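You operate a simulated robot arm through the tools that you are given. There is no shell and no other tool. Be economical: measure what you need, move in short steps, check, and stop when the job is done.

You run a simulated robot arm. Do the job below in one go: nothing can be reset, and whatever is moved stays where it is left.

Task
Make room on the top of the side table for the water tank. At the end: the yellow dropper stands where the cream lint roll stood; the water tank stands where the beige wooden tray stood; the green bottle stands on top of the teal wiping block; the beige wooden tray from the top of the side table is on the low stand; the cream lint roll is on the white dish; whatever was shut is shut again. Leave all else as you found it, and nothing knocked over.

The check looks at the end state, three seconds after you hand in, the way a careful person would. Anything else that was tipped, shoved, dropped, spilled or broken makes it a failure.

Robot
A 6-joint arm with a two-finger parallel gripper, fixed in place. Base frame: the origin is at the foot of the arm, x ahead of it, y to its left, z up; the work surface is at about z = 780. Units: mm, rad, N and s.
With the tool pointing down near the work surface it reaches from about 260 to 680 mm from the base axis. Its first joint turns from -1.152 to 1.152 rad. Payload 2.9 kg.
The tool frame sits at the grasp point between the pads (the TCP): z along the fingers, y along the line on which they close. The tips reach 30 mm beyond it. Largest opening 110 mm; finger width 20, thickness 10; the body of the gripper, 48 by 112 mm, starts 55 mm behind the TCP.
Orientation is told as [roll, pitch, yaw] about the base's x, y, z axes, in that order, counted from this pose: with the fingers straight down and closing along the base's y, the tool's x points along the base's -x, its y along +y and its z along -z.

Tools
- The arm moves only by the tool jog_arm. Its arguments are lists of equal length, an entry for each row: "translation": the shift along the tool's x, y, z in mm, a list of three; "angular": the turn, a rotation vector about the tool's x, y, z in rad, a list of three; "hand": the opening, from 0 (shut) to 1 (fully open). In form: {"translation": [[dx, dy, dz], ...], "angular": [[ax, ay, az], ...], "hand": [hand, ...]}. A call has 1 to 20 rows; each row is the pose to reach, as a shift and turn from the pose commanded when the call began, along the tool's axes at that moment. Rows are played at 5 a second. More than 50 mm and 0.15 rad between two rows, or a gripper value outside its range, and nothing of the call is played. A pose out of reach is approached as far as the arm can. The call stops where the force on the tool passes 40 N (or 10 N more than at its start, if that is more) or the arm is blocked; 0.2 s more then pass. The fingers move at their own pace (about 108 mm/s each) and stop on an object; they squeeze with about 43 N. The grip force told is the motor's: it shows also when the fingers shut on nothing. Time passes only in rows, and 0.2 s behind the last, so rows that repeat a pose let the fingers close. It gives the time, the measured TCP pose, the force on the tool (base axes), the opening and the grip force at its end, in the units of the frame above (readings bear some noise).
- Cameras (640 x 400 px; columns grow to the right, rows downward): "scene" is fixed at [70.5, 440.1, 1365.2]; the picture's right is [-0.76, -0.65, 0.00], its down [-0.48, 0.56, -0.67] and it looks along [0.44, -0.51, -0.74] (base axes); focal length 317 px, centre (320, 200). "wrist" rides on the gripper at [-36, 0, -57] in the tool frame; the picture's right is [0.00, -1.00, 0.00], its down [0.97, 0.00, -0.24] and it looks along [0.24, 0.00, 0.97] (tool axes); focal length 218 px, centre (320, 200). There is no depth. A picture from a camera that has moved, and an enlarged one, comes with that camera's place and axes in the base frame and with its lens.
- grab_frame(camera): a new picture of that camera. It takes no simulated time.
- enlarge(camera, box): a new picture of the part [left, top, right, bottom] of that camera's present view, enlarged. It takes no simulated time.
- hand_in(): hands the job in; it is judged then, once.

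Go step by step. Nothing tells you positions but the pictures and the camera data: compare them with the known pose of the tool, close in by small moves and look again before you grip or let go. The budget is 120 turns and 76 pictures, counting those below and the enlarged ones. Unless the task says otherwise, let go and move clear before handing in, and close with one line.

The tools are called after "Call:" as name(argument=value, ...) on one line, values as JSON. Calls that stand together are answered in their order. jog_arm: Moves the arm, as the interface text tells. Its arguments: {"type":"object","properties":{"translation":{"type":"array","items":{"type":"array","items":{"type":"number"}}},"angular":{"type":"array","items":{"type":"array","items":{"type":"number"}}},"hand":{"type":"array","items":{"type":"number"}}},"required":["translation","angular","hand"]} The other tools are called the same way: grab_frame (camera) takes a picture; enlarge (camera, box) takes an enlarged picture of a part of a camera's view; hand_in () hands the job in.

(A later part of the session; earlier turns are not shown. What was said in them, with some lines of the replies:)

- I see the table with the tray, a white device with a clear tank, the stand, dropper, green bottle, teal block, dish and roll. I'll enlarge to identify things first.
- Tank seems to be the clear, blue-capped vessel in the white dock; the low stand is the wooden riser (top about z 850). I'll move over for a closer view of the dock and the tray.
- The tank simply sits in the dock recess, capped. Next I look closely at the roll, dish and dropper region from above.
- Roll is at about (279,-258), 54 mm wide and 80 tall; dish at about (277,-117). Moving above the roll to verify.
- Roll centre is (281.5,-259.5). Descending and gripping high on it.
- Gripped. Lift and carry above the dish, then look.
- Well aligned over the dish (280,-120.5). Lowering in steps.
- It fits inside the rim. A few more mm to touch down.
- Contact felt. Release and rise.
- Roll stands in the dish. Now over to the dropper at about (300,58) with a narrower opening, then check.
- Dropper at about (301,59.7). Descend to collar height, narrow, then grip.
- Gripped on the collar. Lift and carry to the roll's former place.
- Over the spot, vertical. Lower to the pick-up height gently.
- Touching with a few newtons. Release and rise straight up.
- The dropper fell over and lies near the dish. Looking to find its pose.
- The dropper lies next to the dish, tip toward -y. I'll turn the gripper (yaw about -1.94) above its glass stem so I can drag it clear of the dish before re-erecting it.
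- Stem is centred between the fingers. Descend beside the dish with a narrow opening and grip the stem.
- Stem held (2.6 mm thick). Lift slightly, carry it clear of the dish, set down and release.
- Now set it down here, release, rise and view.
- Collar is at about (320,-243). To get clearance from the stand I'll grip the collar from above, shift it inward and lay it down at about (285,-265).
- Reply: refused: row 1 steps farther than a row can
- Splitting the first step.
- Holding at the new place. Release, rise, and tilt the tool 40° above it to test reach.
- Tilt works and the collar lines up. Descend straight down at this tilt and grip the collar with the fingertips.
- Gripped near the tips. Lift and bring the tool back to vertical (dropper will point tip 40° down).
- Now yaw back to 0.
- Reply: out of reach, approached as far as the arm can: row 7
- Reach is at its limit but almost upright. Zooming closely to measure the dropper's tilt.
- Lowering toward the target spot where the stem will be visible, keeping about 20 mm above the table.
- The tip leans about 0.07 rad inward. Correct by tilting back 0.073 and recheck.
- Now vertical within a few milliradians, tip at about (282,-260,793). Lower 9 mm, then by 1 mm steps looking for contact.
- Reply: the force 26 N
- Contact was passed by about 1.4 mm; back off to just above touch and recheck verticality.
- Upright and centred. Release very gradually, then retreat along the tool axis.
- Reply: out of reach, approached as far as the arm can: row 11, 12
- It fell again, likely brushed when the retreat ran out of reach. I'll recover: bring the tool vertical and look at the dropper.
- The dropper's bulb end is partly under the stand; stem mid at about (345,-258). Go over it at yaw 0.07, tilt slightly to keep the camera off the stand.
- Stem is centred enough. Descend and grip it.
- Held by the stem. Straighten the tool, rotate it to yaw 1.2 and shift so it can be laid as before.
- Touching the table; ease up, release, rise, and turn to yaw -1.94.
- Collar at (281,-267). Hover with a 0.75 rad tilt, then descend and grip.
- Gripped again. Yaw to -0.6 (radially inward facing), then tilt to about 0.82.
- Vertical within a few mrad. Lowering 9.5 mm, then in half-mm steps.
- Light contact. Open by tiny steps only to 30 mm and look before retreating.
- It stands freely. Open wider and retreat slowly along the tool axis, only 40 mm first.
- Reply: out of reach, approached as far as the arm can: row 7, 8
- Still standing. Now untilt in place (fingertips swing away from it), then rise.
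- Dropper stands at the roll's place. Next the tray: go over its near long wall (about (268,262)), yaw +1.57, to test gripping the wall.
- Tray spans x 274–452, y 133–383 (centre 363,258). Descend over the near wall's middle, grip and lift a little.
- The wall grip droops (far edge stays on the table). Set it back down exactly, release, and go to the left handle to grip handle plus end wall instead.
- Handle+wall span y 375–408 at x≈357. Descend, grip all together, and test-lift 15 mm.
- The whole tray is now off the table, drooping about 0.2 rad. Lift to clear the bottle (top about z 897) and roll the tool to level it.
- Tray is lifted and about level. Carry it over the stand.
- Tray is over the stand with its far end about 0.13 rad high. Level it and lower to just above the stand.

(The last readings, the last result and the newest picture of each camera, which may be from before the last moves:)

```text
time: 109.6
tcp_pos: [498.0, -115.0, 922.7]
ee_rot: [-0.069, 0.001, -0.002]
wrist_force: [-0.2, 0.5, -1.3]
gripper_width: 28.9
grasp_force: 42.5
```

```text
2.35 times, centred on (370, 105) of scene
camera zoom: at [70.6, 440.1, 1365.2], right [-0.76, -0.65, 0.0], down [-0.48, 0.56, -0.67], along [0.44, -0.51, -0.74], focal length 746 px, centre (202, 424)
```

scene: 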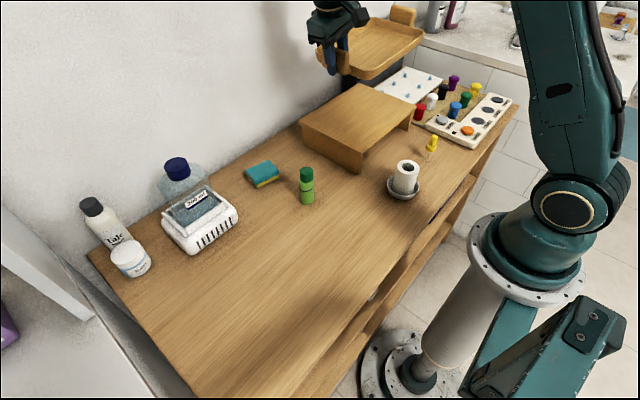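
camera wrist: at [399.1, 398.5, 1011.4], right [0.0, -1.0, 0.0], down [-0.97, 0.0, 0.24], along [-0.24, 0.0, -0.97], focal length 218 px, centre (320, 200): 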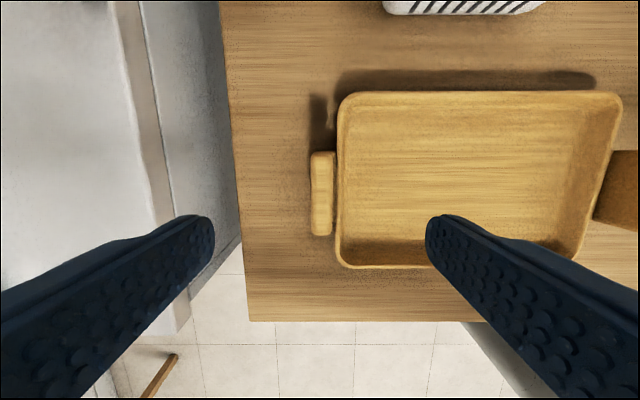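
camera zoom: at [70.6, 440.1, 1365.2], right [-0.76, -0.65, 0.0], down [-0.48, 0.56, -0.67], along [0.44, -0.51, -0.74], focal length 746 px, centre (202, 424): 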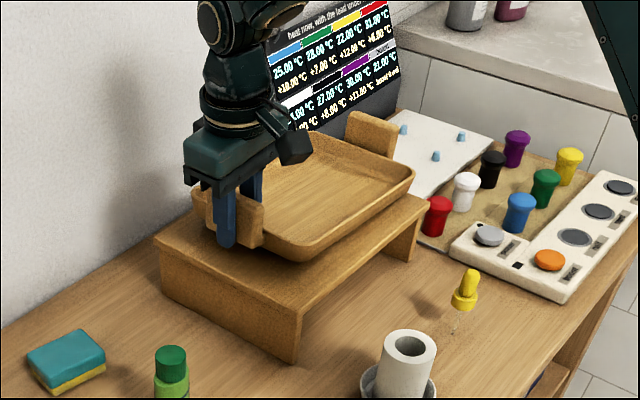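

Well aligned over the stand. Lower until contact.

Call:
jog_arm(translation=[[0, 0.7, 10], [0, 1.4, 20], [0, 1.7, 24], [0, 1.9, 27], [0, 2, 29], [0, 2.1, 30]], angular=[[0, 0, 0], [0, 0, 0], [0, 0, 0], [0, 0, 0], [0, 0, 0], [0, 0, 0]], hand=[0.2, 0.2, 0.2, 0.2, 0.2, 0.2])

```text
time: 110.4
tcp_pos: [500.2, -115.8, 904.9]
ee_rot: [-0.07, -0.006, 0.0]
wrist_force: [0.7, 0.0, 3.9]
gripper_width: 29.2
grasp_force: 42.8
stopped in row 4: the force on the tool passed its limit (the readings are from after the stop); the commanded pose is now the measured one
```

Call:
enlarge(camera="scene", box=[310, 60, 430, 170])

```text
3.64 times, centred on (370, 115) of scene
camera zoom: at [70.5, 440.1, 1365.2], right [-0.76, -0.65, 0.0], down [-0.48, 0.56, -0.67], along [0.44, -0.51, -0.74], focal length 1153 px, centre (138, 509)
```

zoom: 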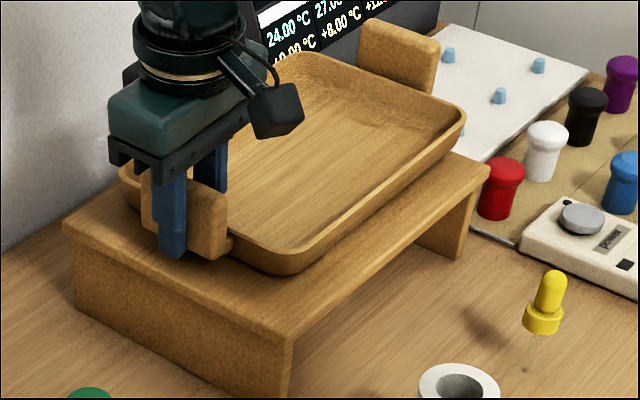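

Call:
jog_arm(translation=[[0, 0.1, 1], [0, 0.2, 2], [0, 0.2, 3]], angular=[[0, 0, 0], [0, 0, 0], [0, 0, 0]], hand=[0.2, 0.2, 0.2])

```text
time: 111.2
tcp_pos: [500.8, -115.6, 904.4]
ee_rot: [-0.072, -0.01, -0.001]
wrist_force: [-10.5, 5.3, 38.9]
gripper_width: 29.5
grasp_force: 43.3
```

Firm contact: the tray rests on the stand. Ease off and release, then rise.

Call:
jog_arm(translation=[[0, 0, -2.5], [0, 0, -2.5], [0, 0, -2.5], [0, 0, -2.5], [0, 0, -2.5], [0, -1, -15], [0, -3, -50], [0, -6, -90]], angular=[[0, 0, 0], [0, 0, 0], [0, 0, 0], [0, 0, 0], [0, 0, 0], [0, 0, 0], [-0.07, 0, 0], [-0.07, 0, 0]], hand=[0.2, 0.3, 0.4, 0.6, 0.75, 0.75, 0.75, 0.75])

Call:
grab_frame(camera="scene")

```text
time: 113.0
tcp_pos: [500.0, -114.3, 993.1]
ee_rot: [0.002, -0.006, -0.001]
wrist_force: [0.2, -0.2, -0.1]
gripper_width: 82.4
grasp_force: 0.1
```

```text
9 pictures are left
```

scene: 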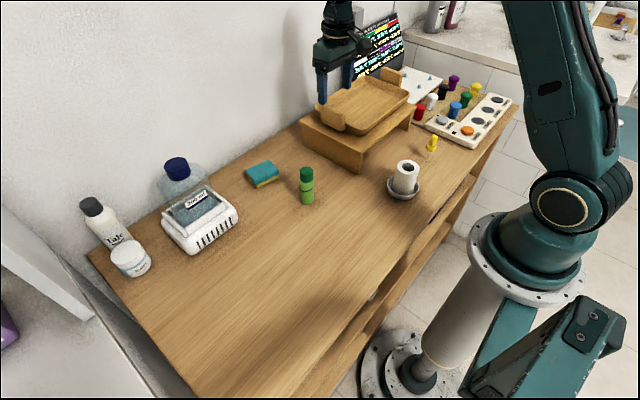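

Tray sits on the stand. Next the green bottle (about (437,63)): move above it and look.

Call:
jog_arm(translation=[[16, 44, 0], [32, 88, 0], [48, 132, 0], [63, 177, 0], [63, 177, 0]], angular=[[0, 0.006, 0], [0, 0.006, 0], [0, 0.006, 0], [0, 0.006, 0], [0, 0.006, 0]], hand=[0.8, 0.8, 0.8, 0.8, 0.8])

Call:
grab_frame(camera="wrist")

```text
time: 114.2
tcp_pos: [436.0, 62.6, 991.9]
ee_rot: [0.0, 0.002, -0.001]
wrist_force: [-1.1, 0.0, 0.7]
gripper_width: 87.8
grasp_force: 0.1
```

```text
8 pictures are left
camera wrist: at [473.0, 62.6, 1049.2], right [0.0, -1.0, 0.0], down [-0.97, 0.0, 0.24], along [-0.24, 0.0, -0.97], focal length 218 px, centre (320, 200)
```

wrist: 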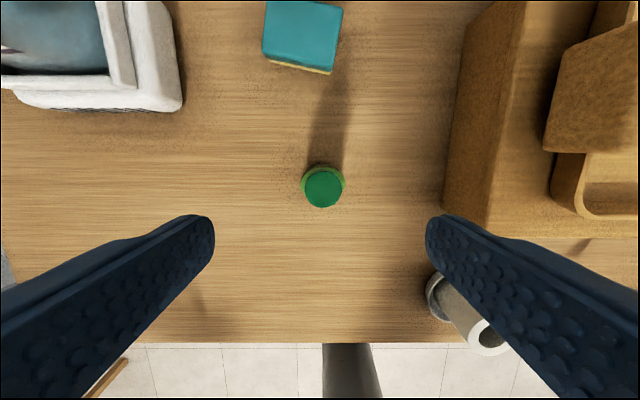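

Bottle at (441.5,60); block centre about (576,82). Descend and grip the bottle.

Call:
jog_arm(translation=[[-5.5, -2.6, 40], [-5.5, -2.6, 85], [-5.5, -2.6, 120], [-5.5, -2.6, 134], [-5.5, -2.6, 134], [-5.5, -2.6, 134], [-5.5, -2.6, 134]], angular=[[0, 0, 0], [0, 0, 0], [0, 0, 0], [0, 0, 0], [0, 0, 0], [0, 0, 0], [0, 0, 0]], hand=[0.7, 0.6, 0.6, 0.6, 0.4, 0.15, 0.15])

Call:
jog_arm(translation=[[0, 0, -20], [0, 0, -45], [0, 0, -70], [-30, 5, -70], [-65, 10, -70], [-100, 16, -70], [-134.5, 22, -70], [-134.5, 22, -70]], angular=[[0, 0, 0], [0, 0, 0], [0, 0, 0], [0, 0, 0], [0, 0, 0], [0, 0, 0], [0, 0, 0], [0, 0, 0]], hand=[0.15, 0.15, 0.15, 0.15, 0.15, 0.15, 0.15, 0.15])

Call:
enlarge(camera="scene", box=[220, 100, 340, 210])

```text
time: 115.8
tcp_pos: [442.7, 59.1, 858.0]
ee_rot: [-0.001, 0.001, 0.0]
wrist_force: [0.2, 0.7, 0.7]
gripper_width: 39.6
grasp_force: 43.2
```

```text
time: 117.6
tcp_pos: [577.1, 82.5, 927.3]
ee_rot: [0.0, -0.001, -0.001]
wrist_force: [0.5, -0.2, 0.0]
gripper_width: 39.7
grasp_force: 42.9
```

```text
3.64 times, centred on (280, 155) of scene
camera zoom: at [70.6, 440.1, 1365.2], right [-0.76, -0.65, 0.0], down [-0.48, 0.56, -0.67], along [0.44, -0.51, -0.74], focal length 1153 px, centre (466, 364)
```

zoom: 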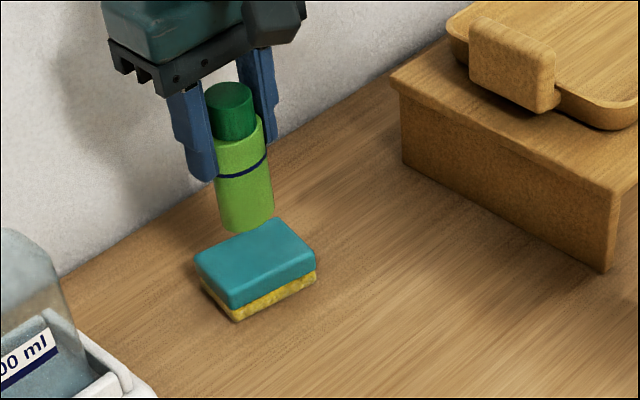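

Projection shows it will land on the block's centre. Lower in steps.

Call:
jog_arm(translation=[[0, 0, 15], [0, 0, 27], [0, 0, 30], [0, 0, 32], [0, 0, 32]], angular=[[0, 0, 0], [0, 0, 0], [0, 0, 0], [0, 0, 0], [0, 0, 0]], hand=[0.15, 0.15, 0.15, 0.15, 0.15])

Call:
jog_arm(translation=[[0, 0, 1], [0, 0, 2], [0, 0, 2]], angular=[[0, 0, 0], [0, 0, 0], [0, 0, 0]], hand=[0.15, 0.15, 0.15])

```text
time: 118.8
tcp_pos: [575.4, 80.3, 896.2]
ee_rot: [-0.001, 0.001, 0.0]
wrist_force: [0.3, -0.6, -0.5]
gripper_width: 39.9
grasp_force: 43.0
```

```text
time: 119.6
tcp_pos: [576.3, 81.3, 894.9]
ee_rot: [0.0, 0.001, 0.0]
wrist_force: [0.6, -0.2, -0.7]
gripper_width: 39.7
grasp_force: 42.6
```

Call:
jog_arm(translation=[[0, 0, 1], [0, 0, 2], [0, 0, 2]], angular=[[0, 0, 0], [0, 0, 0], [0, 0, 0]], hand=[0.15, 0.15, 0.15])

Call:
jog_arm(translation=[[0, 0, 1], [0, 0, 1]], angular=[[0, 0, 0], [0, 0, 0]], hand=[0.15, 0.15])

```text
time: 120.4
tcp_pos: [576.6, 81.6, 891.7]
ee_rot: [0.0, 0.002, 0.0]
wrist_force: [-0.6, 0.1, -1.0]
gripper_width: 39.8
grasp_force: 43.0
```

```text
time: 121.0
tcp_pos: [575.8, 81.5, 890.9]
ee_rot: [0.0, 0.001, 0.001]
wrist_force: [0.3, 0.0, 0.0]
gripper_width: 39.5
grasp_force: 43.0
```

Call:
jog_arm(translation=[[0, 0, 1], [0, 0, 1]], angular=[[0, 0, 0], [0, 0, 0]], hand=[0.15, 0.15])

Call:
jog_arm(translation=[[0, 0, 1], [0, 0, 1]], angular=[[0, 0, 0], [0, 0, 0]], hand=[0.15, 0.15])

```text
time: 121.6
tcp_pos: [576.2, 80.1, 889.1]
ee_rot: [0.0, 0.001, -0.001]
wrist_force: [-0.1, -0.4, -1.0]
gripper_width: 39.9
grasp_force: 42.6
```

```text
time: 122.2
tcp_pos: [576.5, 82.0, 889.4]
ee_rot: [-0.001, 0.001, 0.001]
wrist_force: [-0.6, -1.0, 1.3]
gripper_width: 39.7
grasp_force: 42.6
```

Call:
jog_arm(translation=[[0, 0, 1], [0, 0, 1]], angular=[[0, 0, 0], [0, 0, 0]], hand=[0.15, 0.15])

Call:
enlarge(camera="scene", box=[220, 110, 320, 200])

```text
time: 122.8
tcp_pos: [575.4, 81.2, 889.1]
ee_rot: [0.0, 0.0, 0.0]
wrist_force: [-1.0, -0.3, 9.9]
gripper_width: 39.5
grasp_force: 42.9
```

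```text
4.44 times, centred on (270, 155) of scene
camera zoom: at [70.3, 440.1, 1365.3], right [-0.76, -0.65, 0.0], down [-0.48, 0.56, -0.67], along [0.44, -0.51, -0.74], focal length 1409 px, centre (542, 400)
```

zoom: 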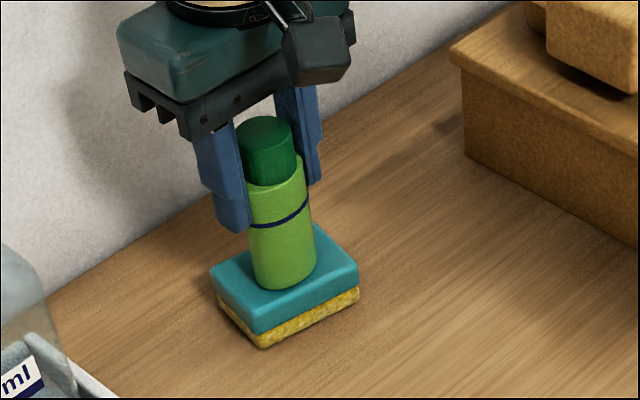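

Contact. Ease, release, rise and go above the tank's cap.

Call:
jog_arm(translation=[[0, 0, -0.5], [0, 0, -0.5], [0, 0, -0.5], [0, 0, -0.5], [0, 0, -30], [0, 0, -75], [0, 0, -120], [0, 0, -160], [0, 0, -190]], angular=[[0, 0, 0], [0, 0, 0], [0, 0, 0], [0, 0, 0], [0, 0, 0], [0, 0, 0], [0, 0, 0], [0, 0, 0], [0, 0, 0]], hand=[0.38, 0.42, 0.5, 0.6, 0.6, 0.6, 0.6, 0.6, 0.6])

Call:
jog_arm(translation=[[4, 40, 0], [8, 80, 0], [12, 120, 0], [14, 160, 0], [16, 192, 0], [16, 192, 0]], angular=[[0, 0, 0], [0, 0, 0], [0, 0, 0], [0, 0, 0], [0, 0, 0], [0, 0, 0]], hand=[0.7, 0.7, 0.7, 0.7, 0.7, 0.7])

Call:
grab_frame(camera="wrist")

```text
time: 124.8
tcp_pos: [575.8, 82.2, 1078.5]
ee_rot: [-0.001, 0.001, 0.0]
wrist_force: [-0.6, -0.2, -0.5]
gripper_width: 66.1
grasp_force: 0.1
```

```text
time: 126.2
tcp_pos: [559.6, 273.3, 1078.9]
ee_rot: [0.0, 0.001, 0.001]
wrist_force: [-0.1, 0.6, 0.1]
gripper_width: 77.1
grasp_force: 0.0
```

```text
5 pictures are left
camera wrist: at [597.1, 273.7, 1135.6], right [0.0, -1.0, 0.0], down [-0.97, 0.0, 0.24], along [-0.24, 0.0, -0.97], focal length 218 px, centre (320, 200)
```

wrist: 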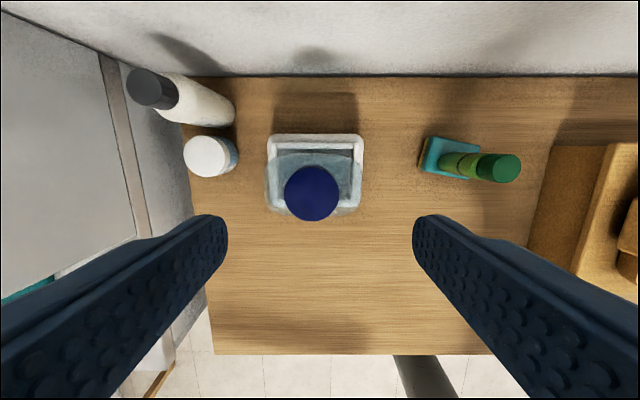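

Bottle is on the block. Tank cap at about (562,278), top about z 982. Descend and grip the cap with the fingertips.

Call:
jog_arm(translation=[[-2.4, 5.2, 35], [-2.4, 5.2, 65], [-2.4, 5.2, 82], [-2.4, 5.2, 88], [-2.4, 5.2, 88], [-2.4, 5.2, 88], [-2.4, 5.2, 88]], angular=[[0, 0, 0], [0, 0, 0], [0, 0, 0], [0, 0, 0], [0, 0, 0], [0, 0, 0], [0, 0, 0]], hand=[0.6, 0.6, 0.6, 0.6, 0.42, 0.2, 0.2])

Call:
enlarge(camera="scene", box=[130, 120, 260, 260])

```text
time: 127.8
tcp_pos: [561.4, 279.4, 990.2]
ee_rot: [-0.003, 0.002, 0.0]
wrist_force: [-0.7, -0.5, 0.0]
gripper_width: 41.1
grasp_force: 43.4
```

```text
2.86 times, centred on (195, 190) of scene
camera zoom: at [70.5, 440.1, 1365.2], right [-0.76, -0.65, 0.0], down [-0.48, 0.56, -0.67], along [0.44, -0.51, -0.74], focal length 906 px, centre (677, 229)
```

zoom: 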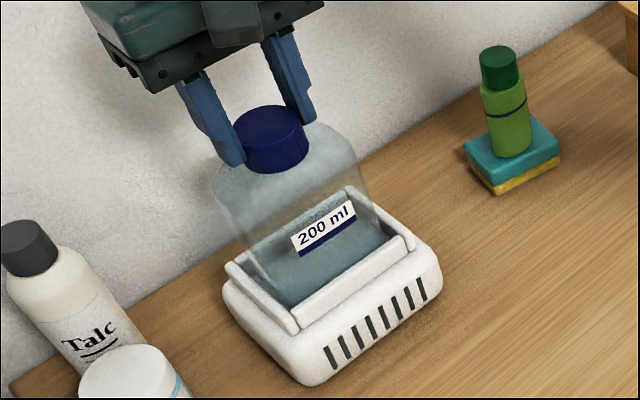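

Cap gripped. Lift straight up out of the dock.

Call:
jog_arm(translation=[[0, 0, -5], [0, 0, -12], [0, 0, -25], [0, 0, -40], [0, 0, -60], [0, 0, -80], [0, 0, -100], [0, 0, -110], [0, 0, -110]], angular=[[0, 0, 0], [0, 0, 0], [0, 0, 0], [0, 0, 0], [0, 0, 0], [0, 0, 0], [0, 0, 0], [0, 0, 0], [0, 0, 0]], hand=[0.2, 0.2, 0.2, 0.2, 0.2, 0.2, 0.2, 0.2, 0.2])

Call:
grab_frame(camera="scene")

```text
time: 129.8
tcp_pos: [562.7, 279.4, 1100.3]
ee_rot: [0.002, 0.001, 0.0]
wrist_force: [0.8, -0.3, -1.1]
gripper_width: 41.1
grasp_force: 43.0
```

```text
3 pictures are left
```

scene: 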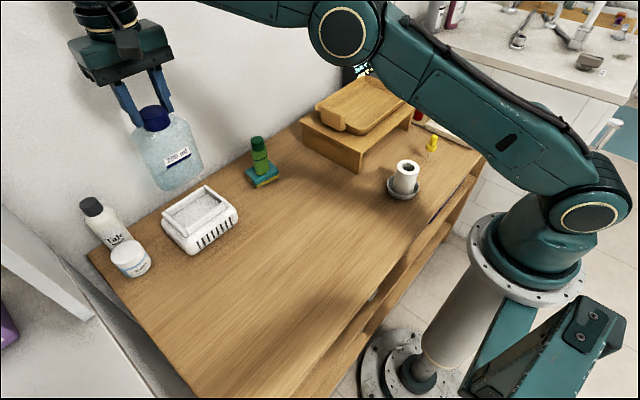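

Tank is out, upright. Carry it to the tray's former place (359,258) and lower part-way.

Call:
jog_arm(translation=[[40, -4, 0], [80, -8, 0], [120, -12, 0], [160, -16, 0], [203, -21, 0], [203, -21, 30], [203, -21, 60], [203, -21, 90], [203, -21, 105], [203, -21, 105]], angular=[[0, 0, 0], [0, 0, 0], [0, 0, 0], [0, 0, 0], [0, 0, 0], [0, 0, 0], [0, 0, 0], [0, 0, 0], [0, 0, 0], [0, 0, 0]], hand=[0.2, 0.2, 0.2, 0.2, 0.2, 0.2, 0.2, 0.2, 0.2, 0.2])

Call:
enlarge(camera="scene", box=[150, 110, 350, 300])

```text
time: 132.0
tcp_pos: [360.9, 258.2, 996.2]
ee_rot: [0.0, 0.003, 0.0]
wrist_force: [0.4, 0.9, -0.9]
gripper_width: 40.7
grasp_force: 42.8
```

```text
2.11 times, centred on (250, 205) of scene
camera zoom: at [70.5, 440.1, 1365.2], right [-0.76, -0.65, 0.0], down [-0.48, 0.56, -0.67], along [0.44, -0.51, -0.74], focal length 668 px, centre (467, 190)
```

zoom: 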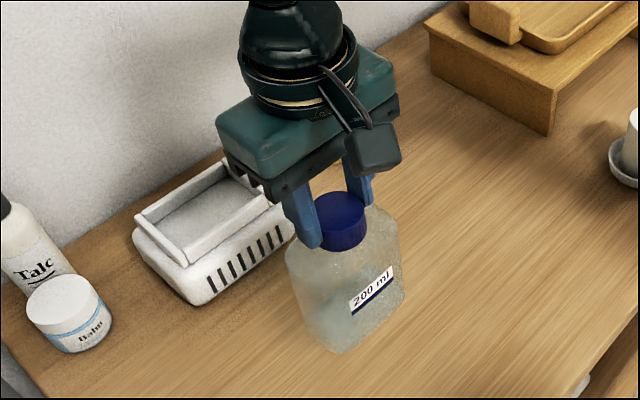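

Tank bottom is near z 855. Lower to about 12 mm above, then step down.

Call:
jog_arm(translation=[[0, 0, 25], [0, 0, 45], [0, 0, 60], [0, 0, 63], [0, 0, 63]], angular=[[0, 0, 0], [0, 0, 0], [0, 0, 0], [0, 0, 0], [0, 0, 0]], hand=[0.2, 0.2, 0.2, 0.2, 0.2])

Call:
jog_arm(translation=[[0, 0, 1], [0, 0, 2], [0, 0, 3], [0, 0, 4], [0, 0, 4]], angular=[[0, 0, 0], [0, 0, 0], [0, 0, 0], [0, 0, 0], [0, 0, 0]], hand=[0.2, 0.2, 0.2, 0.2, 0.2])

```text
time: 133.2
tcp_pos: [359.1, 257.9, 934.0]
ee_rot: [0.002, -0.001, 0.002]
wrist_force: [-3.1, 3.3, 23.1]
gripper_width: 41.1
grasp_force: 42.9
```

```text
time: 133.8
tcp_pos: [360.0, 259.8, 934.0]
ee_rot: [0.005, -0.004, 0.004]
wrist_force: [-1.7, 1.0, 9.3]
gripper_width: 40.5
grasp_force: 42.9
stopped in row 2: the force on the tool passed its limit (the readings are from after the stop); the commanded pose is now the measured one
```

Contact reached at TCP 934. Ease up about 0.6 mm and check the force.

Call:
jog_arm(translation=[[0, 0, -0.5], [0, 0, -0.5]], angular=[[0, 0, 0], [0, 0, 0]], hand=[0.2, 0.2])

```text
time: 134.3
tcp_pos: [360.4, 259.2, 933.8]
ee_rot: [0.006, -0.002, 0.002]
wrist_force: [-1.0, 2.3, 8.4]
gripper_width: 40.7
grasp_force: 43.1
```

Light contact; release slowly, rise clear, and look.

Call:
jog_arm(translation=[[0, 0, -0.4], [0, 0, -0.4], [0, 0, -0.4], [0, 0, -0.4], [0, 0, -0.4], [0, 0, -30], [0, 0, -70], [0, 0, -110], [0, 0, -140]], angular=[[0, 0, 0], [0, 0, 0], [0, 0, 0], [0, 0, 0], [0, 0, 0], [0, 0, 0], [0, 0, 0], [0, 0, 0], [0, 0, 0]], hand=[0.2, 0.38, 0.42, 0.5, 0.6, 0.6, 0.6, 0.6, 0.6])

Call:
grab_frame(camera="scene")

```text
time: 136.3
tcp_pos: [358.9, 259.2, 1073.9]
ee_rot: [0.003, -0.001, 0.001]
wrist_force: [0.1, -0.8, 0.0]
gripper_width: 66.1
grasp_force: 0.1
```

```text
1 pictures are left
```

scene: 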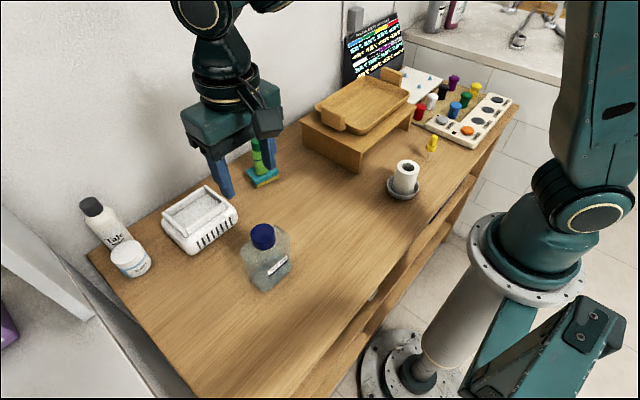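

Tank, bottle, tray, roll and dropper all stand where they should, nothing was opened, and the arm is clear. I'm handing in.

Call:
hand_in()

```text
The job is handed in.
```

I handed the job in with everything in its place, but the yellow dropper fell over twice along the way, and I stood it back up each time. In the last picture the dropper stands where the lint roll stood, the lint roll is in the white dish and the tray is on the low stand. The tank stands where the tray was and the green bottle is on the teal block. I opened nothing, so nothing needed shutting again.
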